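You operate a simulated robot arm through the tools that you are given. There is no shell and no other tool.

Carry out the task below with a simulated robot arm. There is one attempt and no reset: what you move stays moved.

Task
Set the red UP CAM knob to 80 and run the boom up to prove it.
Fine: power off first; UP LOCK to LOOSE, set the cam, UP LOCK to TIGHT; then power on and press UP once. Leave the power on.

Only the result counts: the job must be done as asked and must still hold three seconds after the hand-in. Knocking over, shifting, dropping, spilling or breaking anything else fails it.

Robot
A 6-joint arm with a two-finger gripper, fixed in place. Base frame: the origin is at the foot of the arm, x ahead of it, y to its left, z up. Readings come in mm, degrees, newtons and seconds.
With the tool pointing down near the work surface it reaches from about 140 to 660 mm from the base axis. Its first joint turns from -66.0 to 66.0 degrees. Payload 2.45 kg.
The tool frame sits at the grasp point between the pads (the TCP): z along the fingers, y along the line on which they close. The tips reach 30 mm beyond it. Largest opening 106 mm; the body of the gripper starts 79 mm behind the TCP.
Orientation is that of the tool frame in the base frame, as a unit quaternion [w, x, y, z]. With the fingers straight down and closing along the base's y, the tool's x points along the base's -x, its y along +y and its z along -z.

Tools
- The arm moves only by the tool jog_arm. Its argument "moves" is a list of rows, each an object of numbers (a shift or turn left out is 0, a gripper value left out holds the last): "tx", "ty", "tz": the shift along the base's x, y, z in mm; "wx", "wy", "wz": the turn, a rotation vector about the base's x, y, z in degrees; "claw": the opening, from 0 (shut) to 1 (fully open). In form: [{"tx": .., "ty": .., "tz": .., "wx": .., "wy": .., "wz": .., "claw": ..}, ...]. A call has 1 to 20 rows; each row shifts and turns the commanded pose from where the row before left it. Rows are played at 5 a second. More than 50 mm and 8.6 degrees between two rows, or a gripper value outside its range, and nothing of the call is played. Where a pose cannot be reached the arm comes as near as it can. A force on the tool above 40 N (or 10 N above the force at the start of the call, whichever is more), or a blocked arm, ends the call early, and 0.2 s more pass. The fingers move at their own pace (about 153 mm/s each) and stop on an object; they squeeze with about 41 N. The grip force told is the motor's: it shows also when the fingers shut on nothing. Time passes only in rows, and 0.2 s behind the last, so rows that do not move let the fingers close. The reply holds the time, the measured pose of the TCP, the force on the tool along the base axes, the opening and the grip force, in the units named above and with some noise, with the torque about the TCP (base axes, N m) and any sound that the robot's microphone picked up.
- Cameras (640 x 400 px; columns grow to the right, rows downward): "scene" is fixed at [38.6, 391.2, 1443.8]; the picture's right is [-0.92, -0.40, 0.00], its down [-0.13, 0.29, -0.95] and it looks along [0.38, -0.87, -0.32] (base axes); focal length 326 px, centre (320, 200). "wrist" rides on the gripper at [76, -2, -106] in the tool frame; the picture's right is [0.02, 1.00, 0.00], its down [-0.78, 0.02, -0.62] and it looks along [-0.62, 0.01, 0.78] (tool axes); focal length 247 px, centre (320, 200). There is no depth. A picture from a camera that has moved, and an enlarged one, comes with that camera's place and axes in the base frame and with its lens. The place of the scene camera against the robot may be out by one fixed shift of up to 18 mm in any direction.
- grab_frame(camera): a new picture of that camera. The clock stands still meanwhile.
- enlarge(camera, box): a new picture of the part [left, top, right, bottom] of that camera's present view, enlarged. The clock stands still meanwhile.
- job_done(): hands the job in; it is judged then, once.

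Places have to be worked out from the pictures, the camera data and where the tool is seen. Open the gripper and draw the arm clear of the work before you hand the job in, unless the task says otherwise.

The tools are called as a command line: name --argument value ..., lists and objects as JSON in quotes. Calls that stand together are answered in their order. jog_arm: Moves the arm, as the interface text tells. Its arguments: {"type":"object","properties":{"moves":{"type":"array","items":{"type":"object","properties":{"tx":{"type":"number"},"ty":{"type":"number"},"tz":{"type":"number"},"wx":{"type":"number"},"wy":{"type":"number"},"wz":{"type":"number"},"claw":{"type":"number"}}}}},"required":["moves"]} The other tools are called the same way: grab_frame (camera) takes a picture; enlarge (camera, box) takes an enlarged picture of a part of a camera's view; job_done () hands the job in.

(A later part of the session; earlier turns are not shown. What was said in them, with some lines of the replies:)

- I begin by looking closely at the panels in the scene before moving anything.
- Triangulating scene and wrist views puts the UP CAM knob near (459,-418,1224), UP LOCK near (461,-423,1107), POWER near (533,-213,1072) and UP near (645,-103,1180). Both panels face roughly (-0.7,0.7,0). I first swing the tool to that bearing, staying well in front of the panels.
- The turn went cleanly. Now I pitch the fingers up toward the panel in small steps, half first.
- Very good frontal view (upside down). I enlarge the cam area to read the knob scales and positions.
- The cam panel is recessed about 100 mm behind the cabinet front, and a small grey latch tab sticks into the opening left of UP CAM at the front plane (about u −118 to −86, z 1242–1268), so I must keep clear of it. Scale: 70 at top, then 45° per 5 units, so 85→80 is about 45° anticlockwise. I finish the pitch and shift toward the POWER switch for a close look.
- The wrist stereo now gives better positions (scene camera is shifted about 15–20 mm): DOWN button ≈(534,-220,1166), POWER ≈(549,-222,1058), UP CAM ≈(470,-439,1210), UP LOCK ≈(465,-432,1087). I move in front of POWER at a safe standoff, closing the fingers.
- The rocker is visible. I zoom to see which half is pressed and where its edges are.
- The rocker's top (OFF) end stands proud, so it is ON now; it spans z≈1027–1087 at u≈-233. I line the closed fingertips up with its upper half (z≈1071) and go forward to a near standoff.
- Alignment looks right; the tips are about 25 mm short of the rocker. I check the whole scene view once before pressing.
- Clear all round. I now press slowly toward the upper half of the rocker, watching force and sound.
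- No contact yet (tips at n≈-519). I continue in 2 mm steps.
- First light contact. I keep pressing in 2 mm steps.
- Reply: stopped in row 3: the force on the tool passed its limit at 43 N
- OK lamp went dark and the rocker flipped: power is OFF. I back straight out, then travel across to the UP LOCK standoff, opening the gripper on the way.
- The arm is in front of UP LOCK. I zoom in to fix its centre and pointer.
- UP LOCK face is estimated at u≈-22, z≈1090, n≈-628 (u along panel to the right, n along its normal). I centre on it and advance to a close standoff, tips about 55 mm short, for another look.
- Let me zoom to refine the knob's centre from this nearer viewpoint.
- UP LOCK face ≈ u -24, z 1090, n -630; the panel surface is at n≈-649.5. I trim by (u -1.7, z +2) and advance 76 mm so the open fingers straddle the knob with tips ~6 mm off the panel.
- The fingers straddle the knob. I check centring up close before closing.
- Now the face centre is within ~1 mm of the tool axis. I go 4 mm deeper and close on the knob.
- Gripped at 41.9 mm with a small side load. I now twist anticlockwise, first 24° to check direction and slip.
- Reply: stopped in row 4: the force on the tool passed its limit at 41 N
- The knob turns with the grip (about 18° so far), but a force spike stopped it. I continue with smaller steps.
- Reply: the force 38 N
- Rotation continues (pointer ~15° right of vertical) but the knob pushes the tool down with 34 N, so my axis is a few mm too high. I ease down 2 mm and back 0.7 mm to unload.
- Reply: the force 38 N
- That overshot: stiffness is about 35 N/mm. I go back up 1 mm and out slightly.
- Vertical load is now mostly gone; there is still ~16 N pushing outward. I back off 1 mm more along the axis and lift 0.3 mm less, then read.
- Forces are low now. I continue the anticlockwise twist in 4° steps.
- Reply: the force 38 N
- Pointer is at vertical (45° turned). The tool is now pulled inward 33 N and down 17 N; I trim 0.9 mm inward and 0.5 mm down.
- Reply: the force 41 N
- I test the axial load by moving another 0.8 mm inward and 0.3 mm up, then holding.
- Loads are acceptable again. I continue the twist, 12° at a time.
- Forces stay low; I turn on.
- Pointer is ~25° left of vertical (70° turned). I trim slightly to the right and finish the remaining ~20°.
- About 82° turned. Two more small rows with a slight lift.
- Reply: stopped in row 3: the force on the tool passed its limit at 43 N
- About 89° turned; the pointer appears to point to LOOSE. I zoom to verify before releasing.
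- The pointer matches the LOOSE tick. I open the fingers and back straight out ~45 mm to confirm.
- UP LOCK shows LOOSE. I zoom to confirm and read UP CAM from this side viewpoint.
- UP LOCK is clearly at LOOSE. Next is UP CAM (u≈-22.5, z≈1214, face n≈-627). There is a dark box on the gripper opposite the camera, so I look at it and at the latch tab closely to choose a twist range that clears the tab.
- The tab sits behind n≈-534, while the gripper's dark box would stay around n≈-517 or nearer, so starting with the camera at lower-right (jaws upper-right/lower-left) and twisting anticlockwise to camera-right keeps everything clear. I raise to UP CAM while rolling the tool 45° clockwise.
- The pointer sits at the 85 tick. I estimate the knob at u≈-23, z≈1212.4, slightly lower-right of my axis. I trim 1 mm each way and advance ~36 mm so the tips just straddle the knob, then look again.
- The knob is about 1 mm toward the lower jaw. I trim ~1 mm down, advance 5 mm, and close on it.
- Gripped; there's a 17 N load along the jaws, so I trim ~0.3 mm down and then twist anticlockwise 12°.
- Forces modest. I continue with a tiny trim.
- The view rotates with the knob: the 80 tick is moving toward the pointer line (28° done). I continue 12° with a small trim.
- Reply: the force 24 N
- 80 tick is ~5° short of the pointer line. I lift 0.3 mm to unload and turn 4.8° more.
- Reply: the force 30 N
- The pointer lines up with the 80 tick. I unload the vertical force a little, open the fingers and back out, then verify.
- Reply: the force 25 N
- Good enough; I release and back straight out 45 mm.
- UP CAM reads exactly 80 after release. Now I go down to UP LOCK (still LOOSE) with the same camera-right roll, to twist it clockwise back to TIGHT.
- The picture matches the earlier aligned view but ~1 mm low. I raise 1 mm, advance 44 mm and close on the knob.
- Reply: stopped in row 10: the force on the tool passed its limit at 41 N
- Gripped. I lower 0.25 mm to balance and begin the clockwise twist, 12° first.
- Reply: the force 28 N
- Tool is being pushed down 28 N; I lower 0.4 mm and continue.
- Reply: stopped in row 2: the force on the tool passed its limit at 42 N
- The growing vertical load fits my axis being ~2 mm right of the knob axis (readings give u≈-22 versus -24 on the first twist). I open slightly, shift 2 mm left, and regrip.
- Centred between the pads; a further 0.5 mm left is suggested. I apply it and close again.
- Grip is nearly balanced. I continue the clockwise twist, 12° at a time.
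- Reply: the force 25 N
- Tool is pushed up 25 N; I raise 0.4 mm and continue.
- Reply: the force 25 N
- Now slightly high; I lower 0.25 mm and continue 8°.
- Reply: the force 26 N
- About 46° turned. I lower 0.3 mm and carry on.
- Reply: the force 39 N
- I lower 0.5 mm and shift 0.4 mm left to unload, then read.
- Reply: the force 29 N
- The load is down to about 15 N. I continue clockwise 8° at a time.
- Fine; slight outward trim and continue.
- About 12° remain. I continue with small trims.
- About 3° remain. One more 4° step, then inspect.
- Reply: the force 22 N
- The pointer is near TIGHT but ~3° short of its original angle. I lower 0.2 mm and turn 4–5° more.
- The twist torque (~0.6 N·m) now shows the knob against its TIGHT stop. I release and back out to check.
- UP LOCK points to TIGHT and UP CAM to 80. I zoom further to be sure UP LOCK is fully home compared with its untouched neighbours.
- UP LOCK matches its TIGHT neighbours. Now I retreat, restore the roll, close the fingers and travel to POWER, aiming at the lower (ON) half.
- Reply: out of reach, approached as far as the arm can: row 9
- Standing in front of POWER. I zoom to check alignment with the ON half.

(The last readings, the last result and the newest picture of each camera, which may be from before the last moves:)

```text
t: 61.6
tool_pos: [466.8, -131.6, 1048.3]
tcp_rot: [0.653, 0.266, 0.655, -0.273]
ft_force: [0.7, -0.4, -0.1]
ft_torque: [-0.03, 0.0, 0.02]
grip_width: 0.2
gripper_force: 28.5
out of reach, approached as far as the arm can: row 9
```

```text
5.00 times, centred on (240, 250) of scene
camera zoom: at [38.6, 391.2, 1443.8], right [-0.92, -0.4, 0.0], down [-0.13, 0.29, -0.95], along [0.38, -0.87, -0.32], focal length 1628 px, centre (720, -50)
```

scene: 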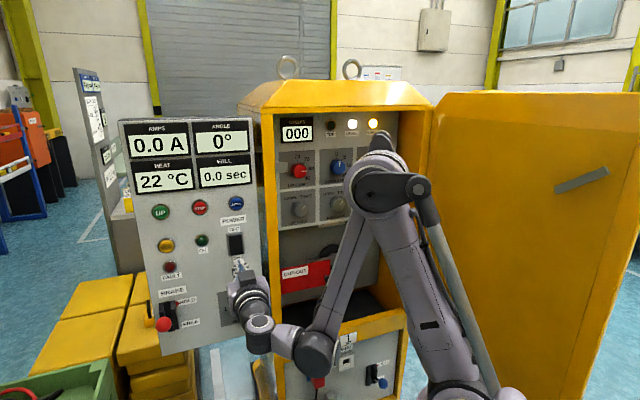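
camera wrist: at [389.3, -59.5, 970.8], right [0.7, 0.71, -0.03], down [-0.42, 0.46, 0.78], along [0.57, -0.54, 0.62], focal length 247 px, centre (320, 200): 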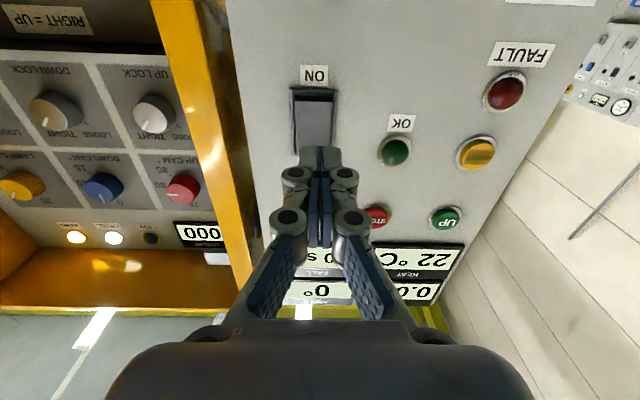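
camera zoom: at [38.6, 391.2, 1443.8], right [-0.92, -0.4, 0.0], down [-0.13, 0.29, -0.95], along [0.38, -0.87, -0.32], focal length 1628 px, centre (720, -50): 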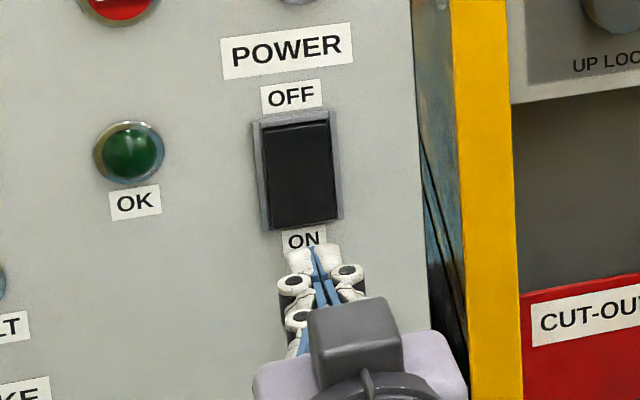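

I shift 4 mm right, 5 mm down to z≈1042, and advance to about 15 mm from the rocker.

jog_arm --moves '[{"tx": -3, "ty": -3, "tz": -4.8}, {"tx": 14, "ty": -14}, {"tx": 14, "ty": -14}, {"tx": 13, "ty": -13}, {}]'

enlarge --camera "wrist" --box '[260, 50, 420, 210]'

enlarge --camera "scene" --box '[200, 210, 280, 290]'

```text
t: 62.8
tool_pos: [504.4, -175.8, 1041.9]
tcp_rot: [0.653, 0.265, 0.655, -0.273]
ft_force: [0.1, 0.1, 1.2]
ft_torque: [0.01, -0.02, -0.03]
grip_width: 0.0
gripper_force: 28.9
```

```text
2.50 times, centred on (340, 130) of wrist
camera zoom: at [427.3, -104.3, 964.9], right [0.7, 0.71, -0.03], down [-0.42, 0.46, 0.78], along [0.57, -0.54, 0.62], focal length 617 px, centre (270, 375)
```

zoom: 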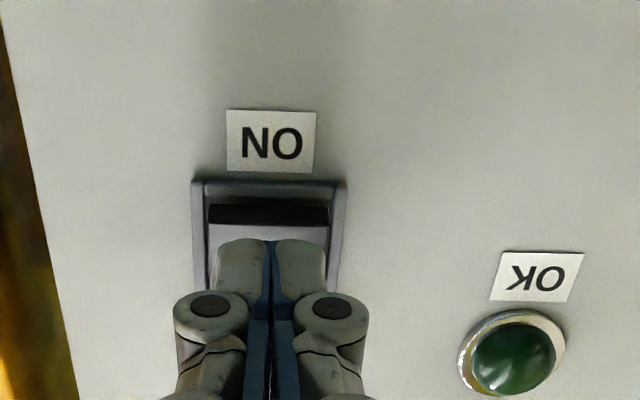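

```text
5.00 times, centred on (240, 250) of scene
camera zoom: at [38.6, 391.2, 1443.8], right [-0.92, -0.4, 0.0], down [-0.13, 0.29, -0.95], along [0.38, -0.87, -0.32], focal length 1628 px, centre (720, -50)
```

zoom: 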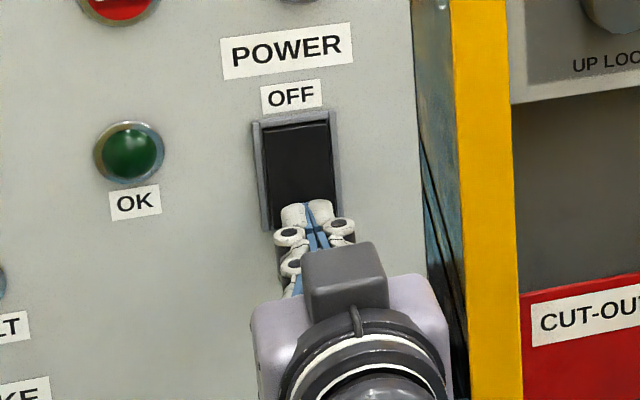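

Well centred. I press slowly on the ON half.

jog_arm --moves '[{"tx": 2.8, "ty": -2.8, "tz": 1}, {"tx": 2.8, "ty": -2.8}, {"tx": 1.4, "ty": -1.4}, {"tx": 1.4, "ty": -1.4}, {"tx": 1.4, "ty": -1.4}]'

enlarge --camera "wrist" --box '[260, 50, 420, 210]'

```text
t: 64.0
tool_pos: [514.3, -185.3, 1041.9]
tcp_rot: [0.653, 0.265, 0.655, -0.273]
ft_force: [0.0, -0.3, 0.0]
ft_torque: [0.02, -0.01, 0.01]
grip_width: 0.0
gripper_force: 28.5
```

```text
2.50 times, centred on (340, 130) of wrist
camera zoom: at [437.2, -112.6, 966.1], right [0.7, 0.71, -0.03], down [-0.42, 0.46, 0.78], along [0.57, -0.54, 0.62], focal length 617 px, centre (270, 375)
```

zoom: 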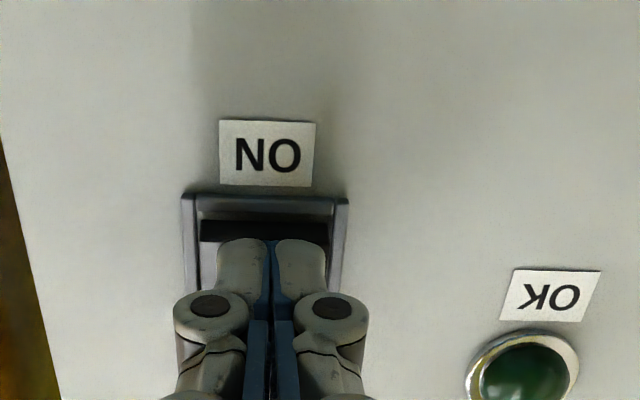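

No contact yet (tips at n≈-525). I continue.

jog_arm --moves '[{"tx": 1.4, "ty": -1.4}, {"tx": 1.4, "ty": -1.4}, {"tx": 1.1, "ty": -1.1}]'

enlarge --camera "wrist" --box '[260, 50, 420, 210]'

```text
t: 64.8
tool_pos: [516.9, -189.1, 1043.4]
tcp_rot: [0.653, 0.264, 0.655, -0.273]
ft_force: [-2.0, 2.1, -0.8]
ft_torque: [0.01, 0.02, -0.03]
grip_width: 0.0
gripper_force: 28.9
```

```text
2.50 times, centred on (340, 130) of wrist
camera zoom: at [440.2, -116.4, 966.4], right [0.7, 0.71, -0.03], down [-0.42, 0.46, 0.78], along [0.57, -0.54, 0.62], focal length 617 px, centre (270, 375)
```

zoom: 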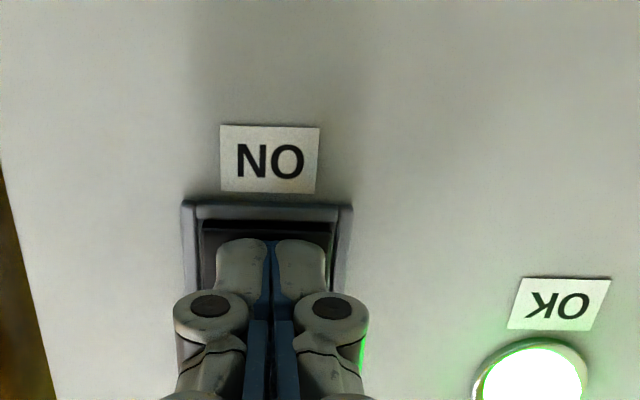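

OK lamp is lit: power ON. One more 1 mm to seat the rocker, then back straight off.

jog_arm --moves '[{"tx": 0.8, "ty": -0.8}, {}, {"tx": -6, "ty": 6}, {"tx": -12, "ty": 12}, {"tx": -14, "ty": 14}, {"tx": -14, "ty": 14}, {"tx": -14, "ty": 14}, {}]'

grab_frame --camera "scene"

enlarge --camera "scene" --box '[130, 180, 290, 290]'

grab_frame --camera "wrist"

```text
t: 66.6
tool_pos: [460.2, -128.4, 1042.0]
tcp_rot: [0.653, 0.265, 0.655, -0.273]
ft_force: [-0.9, 0.2, -0.1]
ft_torque: [0.0, 0.0, 0.01]
grip_width: 0.0
gripper_force: 28.6
```

```text
taken
```

scene: 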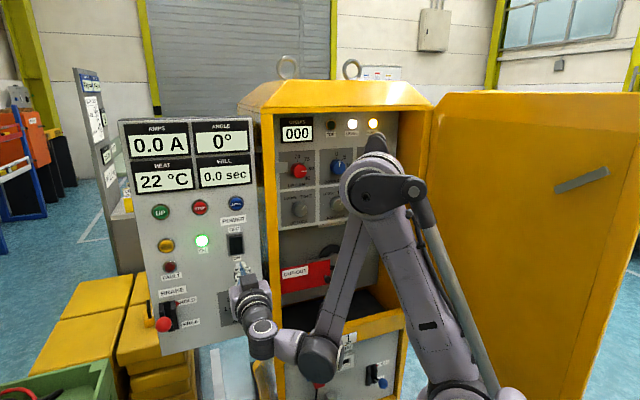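

```text
3.64 times, centred on (210, 235) of scene
camera zoom: at [38.6, 391.2, 1443.8], right [-0.92, -0.4, 0.0], down [-0.13, 0.29, -0.95], along [0.38, -0.87, -0.32], focal length 1184 px, centre (720, 73)
```

zoom: 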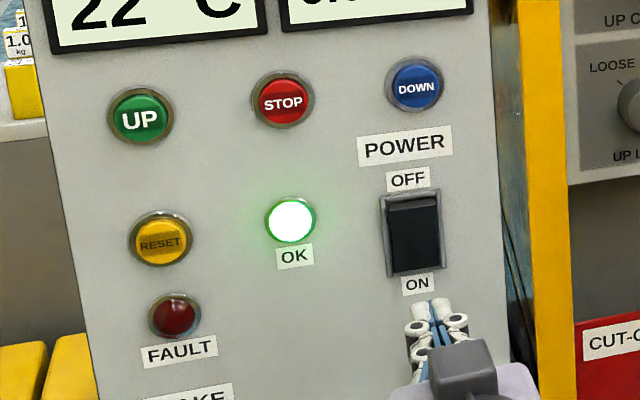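

```text
taken
camera wrist: at [382.3, -56.3, 965.5], right [0.7, 0.71, -0.03], down [-0.42, 0.46, 0.78], along [0.57, -0.54, 0.62], focal length 247 px, centre (320, 200)
```

wrist: 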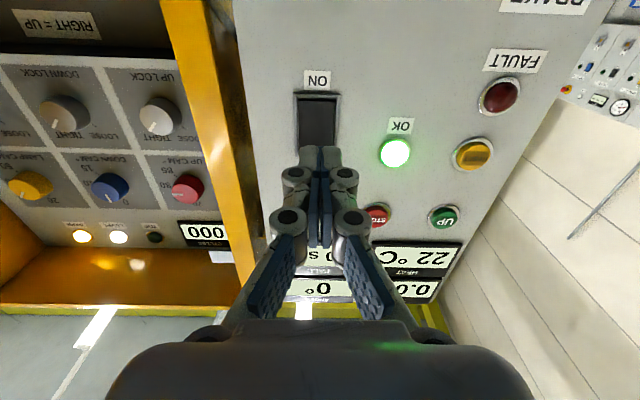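

Power is ON, OK lit, FAULT dark. Before pressing UP I inspect the brake lever, lower panel and UP button.

enlarge --camera "scene" --box '[140, 270, 220, 350]'

enlarge --camera "scene" --box '[290, 330, 410, 400]'

enlarge --camera "scene" --box '[270, 110, 350, 220]'

enlarge --camera "wrist" --box '[350, 80, 510, 280]'

```text
5.00 times, centred on (180, 310) of scene
camera zoom: at [38.6, 391.2, 1443.8], right [-0.92, -0.4, 0.0], down [-0.13, 0.29, -0.95], along [0.38, -0.87, -0.32], focal length 1628 px, centre (1020, -350)
```

zoom: 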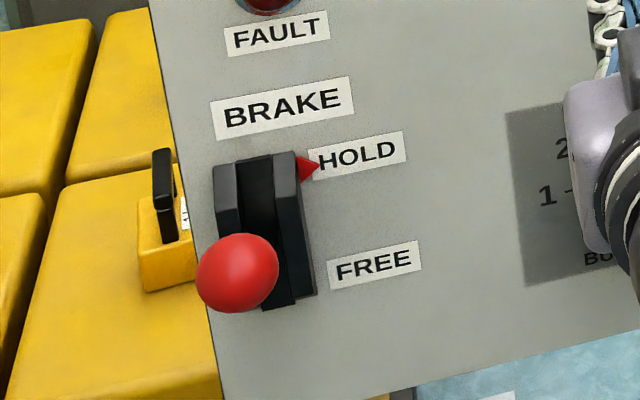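

```text
5.33 times, centred on (350, 365) of scene
camera zoom: at [38.6, 391.2, 1443.8], right [-0.92, -0.4, 0.0], down [-0.13, 0.29, -0.95], along [0.38, -0.87, -0.32], focal length 1736 px, centre (160, -680)
```

zoom: 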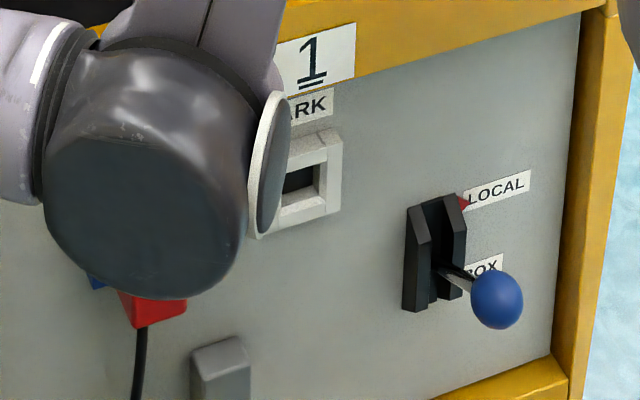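

```text
3.64 times, centred on (310, 165) of scene
camera zoom: at [38.6, 391.2, 1443.8], right [-0.92, -0.4, 0.0], down [-0.13, 0.29, -0.95], along [0.38, -0.87, -0.32], focal length 1184 px, centre (356, 327)
```

zoom: 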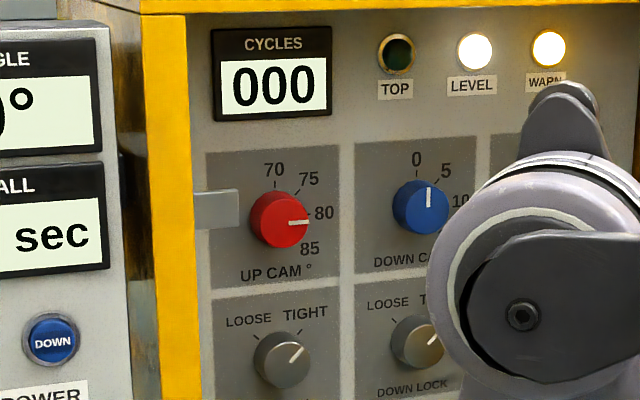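

```text
2.00 times, centred on (430, 180) of wrist
camera zoom: at [382.3, -56.3, 965.5], right [0.7, 0.71, -0.03], down [-0.42, 0.46, 0.78], along [0.57, -0.54, 0.62], focal length 494 px, centre (100, 240)
```

zoom: 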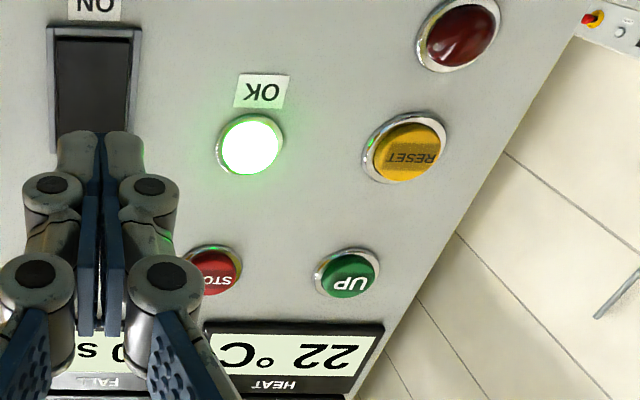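

UP CAM=80, UP LOCK=TIGHT, brake and selector untouched, power OK. The UP button face triangulates to u≈-389, z≈1165, n≈-534, i.e. about (652,-102,1165). I move to a standoff in front of it with closed fingers.

jog_arm --moves '[{"tx": 18, "ty": 15, "tz": 20.5}, {"tx": 18, "ty": 15, "tz": 20.5}, {"tx": 18, "ty": 15, "tz": 20.5}, {"tx": 18, "ty": 15, "tz": 20.5}, {"tx": 18, "ty": 15, "tz": 20.5}, {"tx": 18, "ty": 15, "tz": 20.5}, {}]'

grab_frame --camera "wrist"

grab_frame --camera "scene"

```text
t: 68.2
tool_pos: [566.1, -39.1, 1166.6]
tcp_rot: [0.653, 0.264, 0.655, -0.273]
ft_force: [0.0, -0.4, -0.5]
ft_torque: [0.01, 0.01, 0.0]
grip_width: 0.0
gripper_force: 28.3
```

```text
taken
camera wrist: at [487.5, 33.1, 1089.7], right [0.7, 0.71, -0.03], down [-0.42, 0.46, 0.78], along [0.57, -0.54, 0.62], focal length 247 px, centre (320, 200)
```

wrist: 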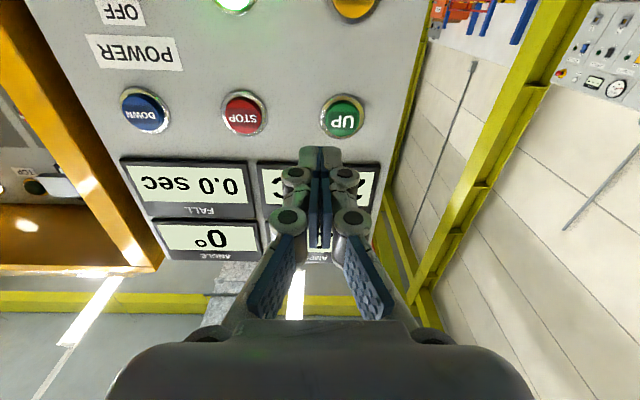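

```text
taken
```

scene: 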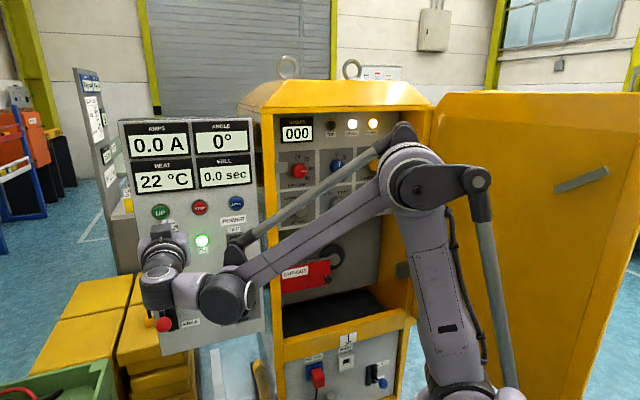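

Reachable. The button sits ~18 mm further left (u≈-390, z≈1166.5). I shift and advance to about 14 mm from its face.

jog_arm --moves '[{"tx": 13.1, "ty": 13.1, "tz": 0.7}, {"tx": 14, "ty": -14}, {"tx": 14, "ty": -14}, {"tx": 14, "ty": -14}, {}]'

grab_frame --camera "wrist"

enlarge --camera "scene" --box '[130, 190, 230, 290]'

```text
t: 69.4
tool_pos: [622.6, -67.6, 1167.5]
tcp_rot: [0.653, 0.264, 0.655, -0.273]
ft_force: [-0.6, -0.1, 0.3]
ft_torque: [0.03, -0.03, 0.0]
grip_width: 0.0
gripper_force: 28.7
```

```text
taken
camera wrist: at [545.9, 4.5, 1090.4], right [0.7, 0.71, -0.03], down [-0.42, 0.46, 0.78], along [0.57, -0.54, 0.62], focal length 247 px, centre (320, 200)
```

wrist: 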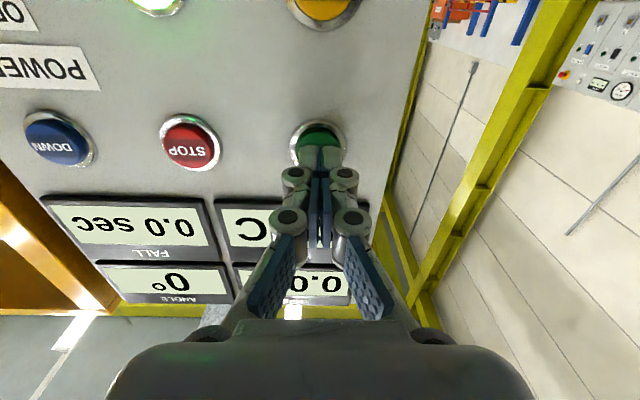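

```text
4.00 times, centred on (180, 240) of scene
camera zoom: at [38.6, 391.2, 1443.8], right [-0.92, -0.4, 0.0], down [-0.13, 0.29, -0.95], along [0.38, -0.87, -0.32], focal length 1302 px, centre (880, 40)
```

zoom: 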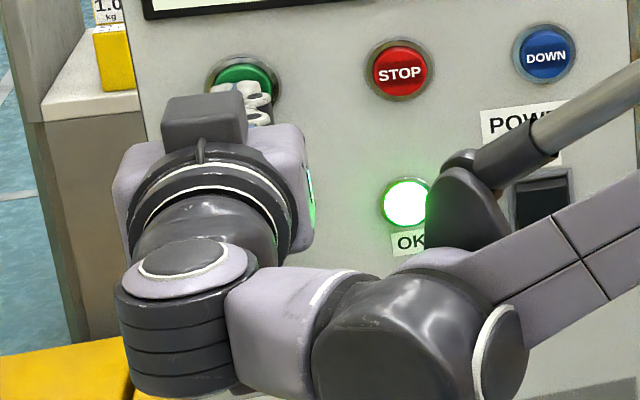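

Aligned. I trim 2 mm and approach to just short of the button face.

jog_arm --moves '[{"tx": -1.4, "ty": -1.4}, {"tx": 2.8, "ty": -2.8}, {"tx": 2.8, "ty": -2.8}, {"tx": 2.1, "ty": -2.1}]'

enlarge --camera "wrist" --box '[240, 80, 400, 220]'

```text
t: 70.4
tool_pos: [627.6, -77.6, 1166.7]
tcp_rot: [0.653, 0.265, 0.655, -0.273]
ft_force: [0.5, 0.5, -0.3]
ft_torque: [-0.02, -0.05, 0.0]
grip_width: 0.1
gripper_force: 28.7
```

```text
2.86 times, centred on (320, 150) of wrist
camera zoom: at [550.6, -4.8, 1089.5], right [0.7, 0.71, -0.03], down [-0.42, 0.46, 0.78], along [0.57, -0.54, 0.62], focal length 706 px, centre (320, 343)
```

zoom: 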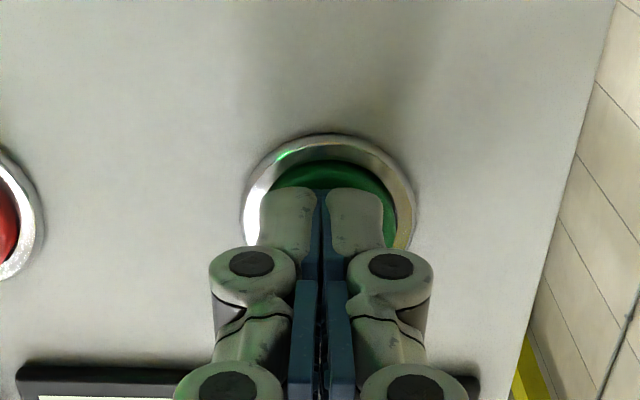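

Tips are ~5 mm from the button, centred. I press in one smooth push.

jog_arm --moves '[{"tx": 1.4, "ty": -1.4}, {"tx": 1.4, "ty": -1.4}, {"tx": 1.4, "ty": -1.4}, {"tx": 1.4, "ty": -1.4}]'

grab_frame --camera "scene"

enlarge --camera "wrist" --box '[240, 80, 400, 220]'

```text
t: 71.4
tool_pos: [633.2, -80.5, 1167.1]
tcp_rot: [0.653, 0.264, 0.655, -0.273]
ft_force: [-5.8, 5.5, 2.4]
ft_torque: [-0.11, -0.04, -0.02]
grip_width: 5.9
gripper_force: 28.5
heard: click
```

```text
taken
```

scene: 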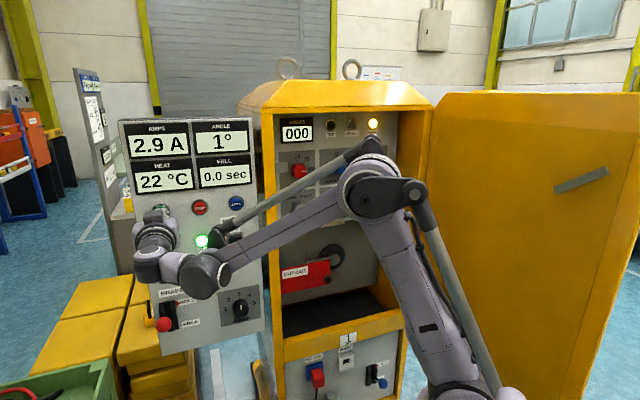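

```text
2.86 times, centred on (320, 150) of wrist
camera zoom: at [556.0, -9.7, 1089.9], right [0.7, 0.71, -0.03], down [-0.42, 0.46, 0.78], along [0.57, -0.53, 0.62], focal length 706 px, centre (320, 343)
```

zoom: 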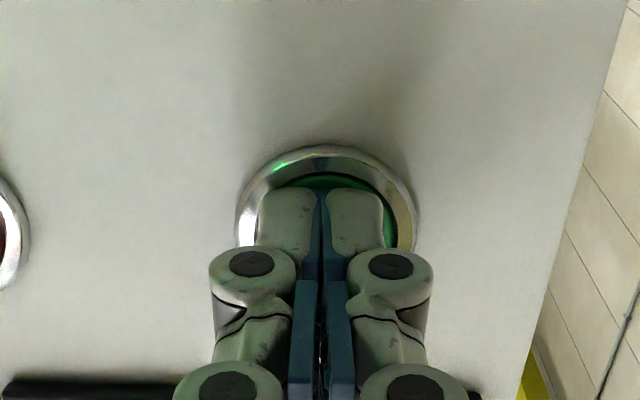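

Click heard; AMPS 2.9 and ANGLE 1°, so the boom is rising. I release the button by backing straight off and watch the readout.

jog_arm --moves '[{"tx": -5, "ty": 5}, {"tx": -12, "ty": 12}, {"tx": -14, "ty": 14}, {"tx": -14, "ty": 14}]'

enlarge --camera "scene" --box '[110, 100, 400, 250]'

```text
t: 72.4
tool_pos: [590.1, -37.0, 1166.5]
tcp_rot: [0.653, 0.265, 0.655, -0.273]
ft_force: [0.3, 0.2, 1.0]
ft_torque: [0.02, 0.03, -0.03]
grip_width: 0.0
gripper_force: 28.9
```

```text
2.21 times, centred on (255, 175) of scene
camera zoom: at [38.6, 391.2, 1443.8], right [-0.92, -0.4, 0.0], down [-0.13, 0.29, -0.95], along [0.38, -0.87, -0.32], focal length 719 px, centre (463, 255)
```

zoom: 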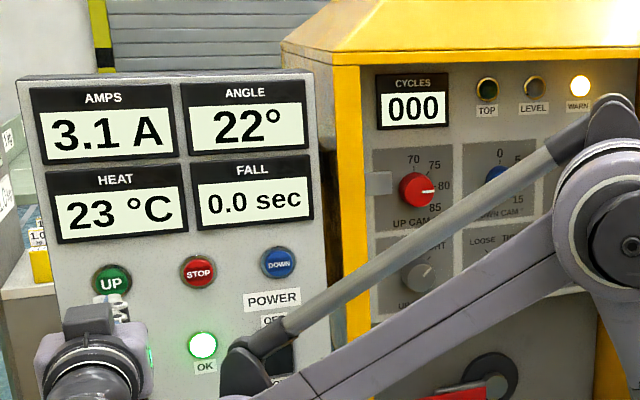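

The boom is running on its own (22°). I back away further while it runs.

jog_arm --moves '[{"tx": -15, "ty": 15}, {"tx": -15, "ty": 15}, {"tx": -15, "ty": 15}, {"tx": -10, "ty": 10, "claw": 0.5}, {}, {}]'

enlarge --camera "scene" --box '[110, 100, 400, 250]'

```text
t: 73.8
tool_pos: [535.3, 16.9, 1165.1]
tcp_rot: [0.653, 0.264, 0.655, -0.273]
ft_force: [0.0, -0.2, 0.6]
ft_torque: [0.01, 0.02, 0.0]
grip_width: 53.3
gripper_force: 0.1
```

```text
2.21 times, centred on (255, 175) of scene
camera zoom: at [38.6, 391.2, 1443.8], right [-0.92, -0.4, 0.0], down [-0.13, 0.29, -0.95], along [0.38, -0.87, -0.32], focal length 719 px, centre (463, 255)
```

zoom: 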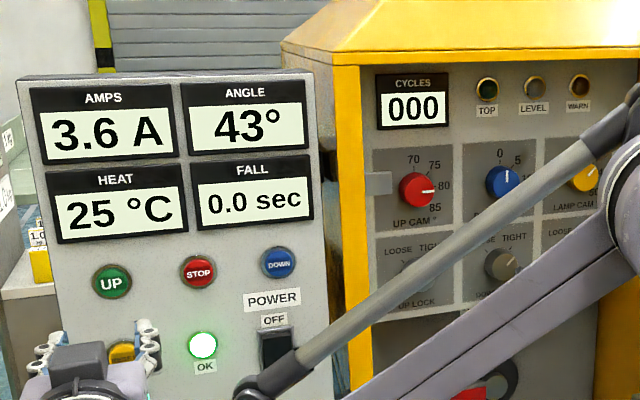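

Angle 43° and rising; lamps behave normally. I wait and watch.

jog_arm --moves '[{}, {}, {}, {}, {}, {}, {}, {}, {}, {}]'

enlarge --camera "scene" --box '[110, 100, 400, 250]'

```text
t: 76.0
tool_pos: [534.9, 16.7, 1165.6]
tcp_rot: [0.653, 0.264, 0.655, -0.272]
ft_force: [-0.2, 0.3, 0.6]
ft_torque: [-0.04, -0.03, 0.01]
grip_width: 53.1
gripper_force: 0.0
```

```text
2.21 times, centred on (255, 175) of scene
camera zoom: at [38.6, 391.2, 1443.8], right [-0.92, -0.4, 0.0], down [-0.13, 0.29, -0.95], along [0.38, -0.87, -0.32], focal length 719 px, centre (463, 255)
```

zoom: 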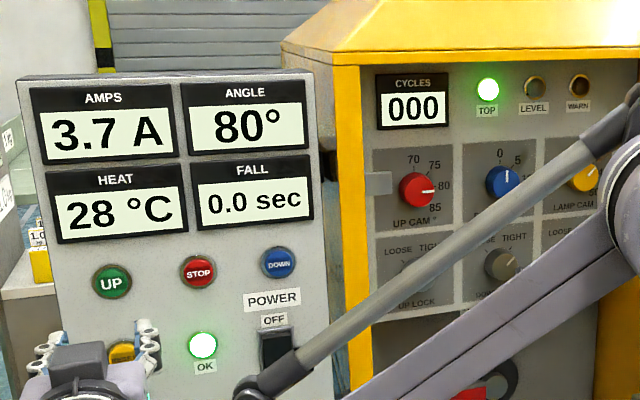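

ANGLE reads 80° with the TOP lamp lit. I wait a few more seconds to see it hold, drawing the arm a bit clearer.

jog_arm --moves '[{"tx": -15, "ty": 10}, {"tx": -15, "ty": 10}, {"tx": -15, "ty": 10}, {}, {}, {}, {}, {}, {}, {}, {}, {}, {}, {}, {}]'

grab_frame --camera "scene"

enlarge --camera "scene" --box '[110, 100, 400, 250]'

grab_frame --camera "wrist"

```text
t: 79.2
tool_pos: [488.9, 46.4, 1166.7]
tcp_rot: [0.653, 0.265, 0.655, -0.273]
ft_force: [1.4, -0.2, 1.5]
ft_torque: [0.0, 0.04, -0.02]
grip_width: 53.0
gripper_force: 0.0
```

```text
taken
```

scene: 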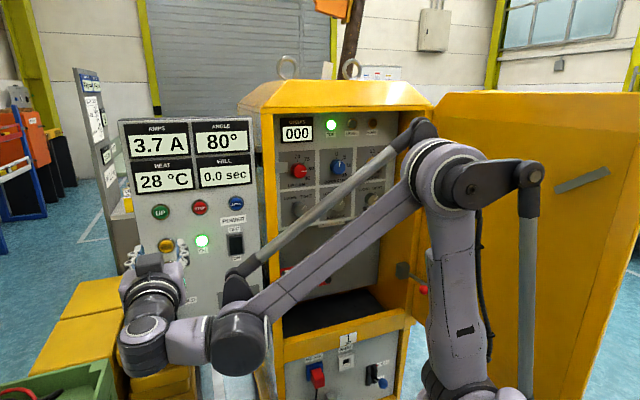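

```text
2.21 times, centred on (255, 175) of scene
camera zoom: at [38.6, 391.2, 1443.8], right [-0.92, -0.4, 0.0], down [-0.13, 0.29, -0.95], along [0.38, -0.87, -0.32], focal length 719 px, centre (463, 255)
```

zoom: 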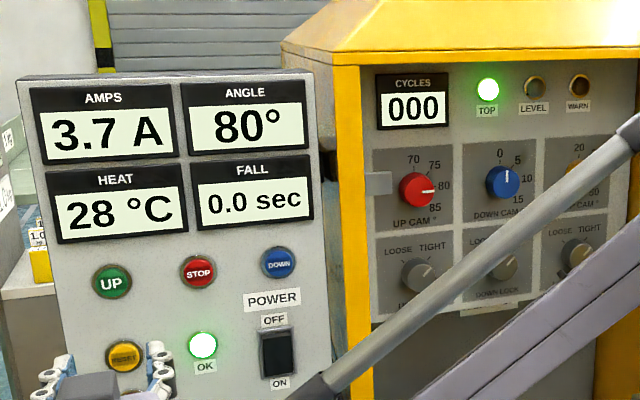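

```text
taken
camera wrist: at [411.6, 119.5, 1089.6], right [0.7, 0.71, -0.03], down [-0.42, 0.46, 0.78], along [0.57, -0.54, 0.62], focal length 247 px, centre (320, 200)
```

wrist: 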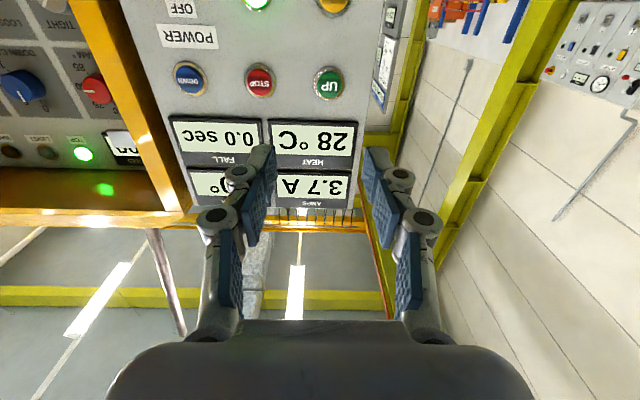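

Angle holds at 80°, TOP lit, OK lit, no fault, heat steady. I open the gripper fully and draw the arm a little further clear, then recheck.

jog_arm --moves '[{"tx": -15, "ty": 10, "claw": 1.0}, {"tx": -15, "ty": 10}, {"tx": -15, "ty": 5}, {}, {}, {}, {}, {}, {}, {}]'

enlarge --camera "scene" --box '[110, 100, 400, 250]'

enlarge --camera "scene" --box '[270, 140, 350, 220]'

```text
t: 81.4
tool_pos: [443.5, 71.9, 1165.0]
tcp_rot: [0.653, 0.264, 0.655, -0.273]
ft_force: [-0.3, 0.1, 0.3]
ft_torque: [-0.02, 0.01, 0.0]
grip_width: 106.1
gripper_force: 0.0
```

```text
2.21 times, centred on (255, 175) of scene
camera zoom: at [38.6, 391.2, 1443.8], right [-0.92, -0.4, 0.0], down [-0.13, 0.29, -0.95], along [0.38, -0.87, -0.32], focal length 719 px, centre (463, 255)
```

zoom: 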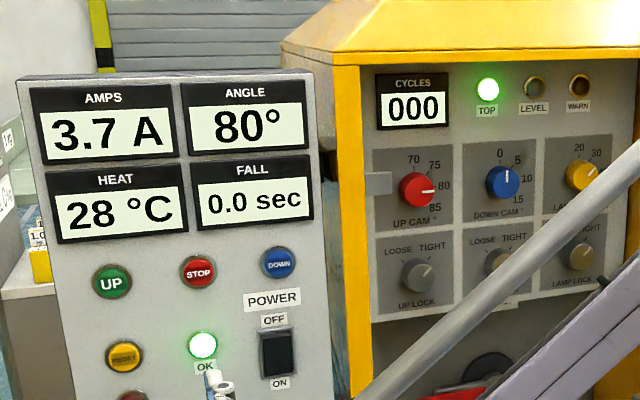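

```text
5.00 times, centred on (310, 180) of scene
camera zoom: at [38.6, 391.2, 1443.8], right [-0.92, -0.4, 0.0], down [-0.13, 0.29, -0.95], along [0.38, -0.87, -0.32], focal length 1628 px, centre (370, 300)
```

zoom: 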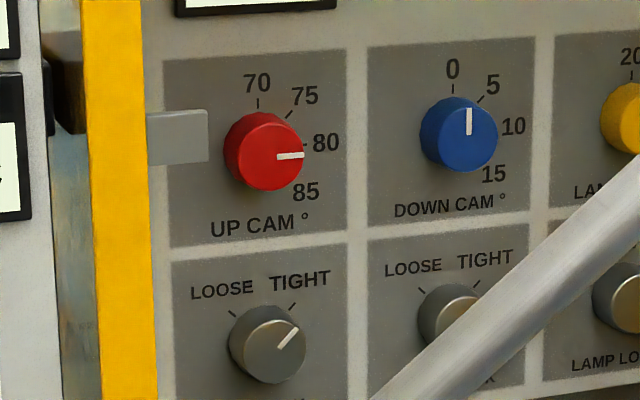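

The boom holds at 80° with TOP lit. UP CAM is at 80, UP LOCK at TIGHT, power is on and no fault shows. The gripper is open and the arm is clear, so I hand in.

job_done

```text
The job is handed in.
```

The UP CAM knob is set to 80, and the boom ran up and stopped at 80° with the TOP lamp lit. It held there for at least five seconds before I handed in.

- **Sequence:** I switched the power off, turned UP LOCK to LOOSE, and moved the cam from 85 to 80. Then I turned UP LOCK back to TIGHT, switched the power on and pressed UP once.
- **Final state:** Power is on, the OK lamp is lit and no fault shows. UP LOCK lines up with the untouched locks next to it, which are at TIGHT.
- **AMPS reading:** The display still showed 3.7 A after the boom stopped. Heat stayed at 28 °C, so I took it that the motor had stopped.
- **Arm:** The gripper is open and the arm is clear of the panels. I touched nothing else on the panels.
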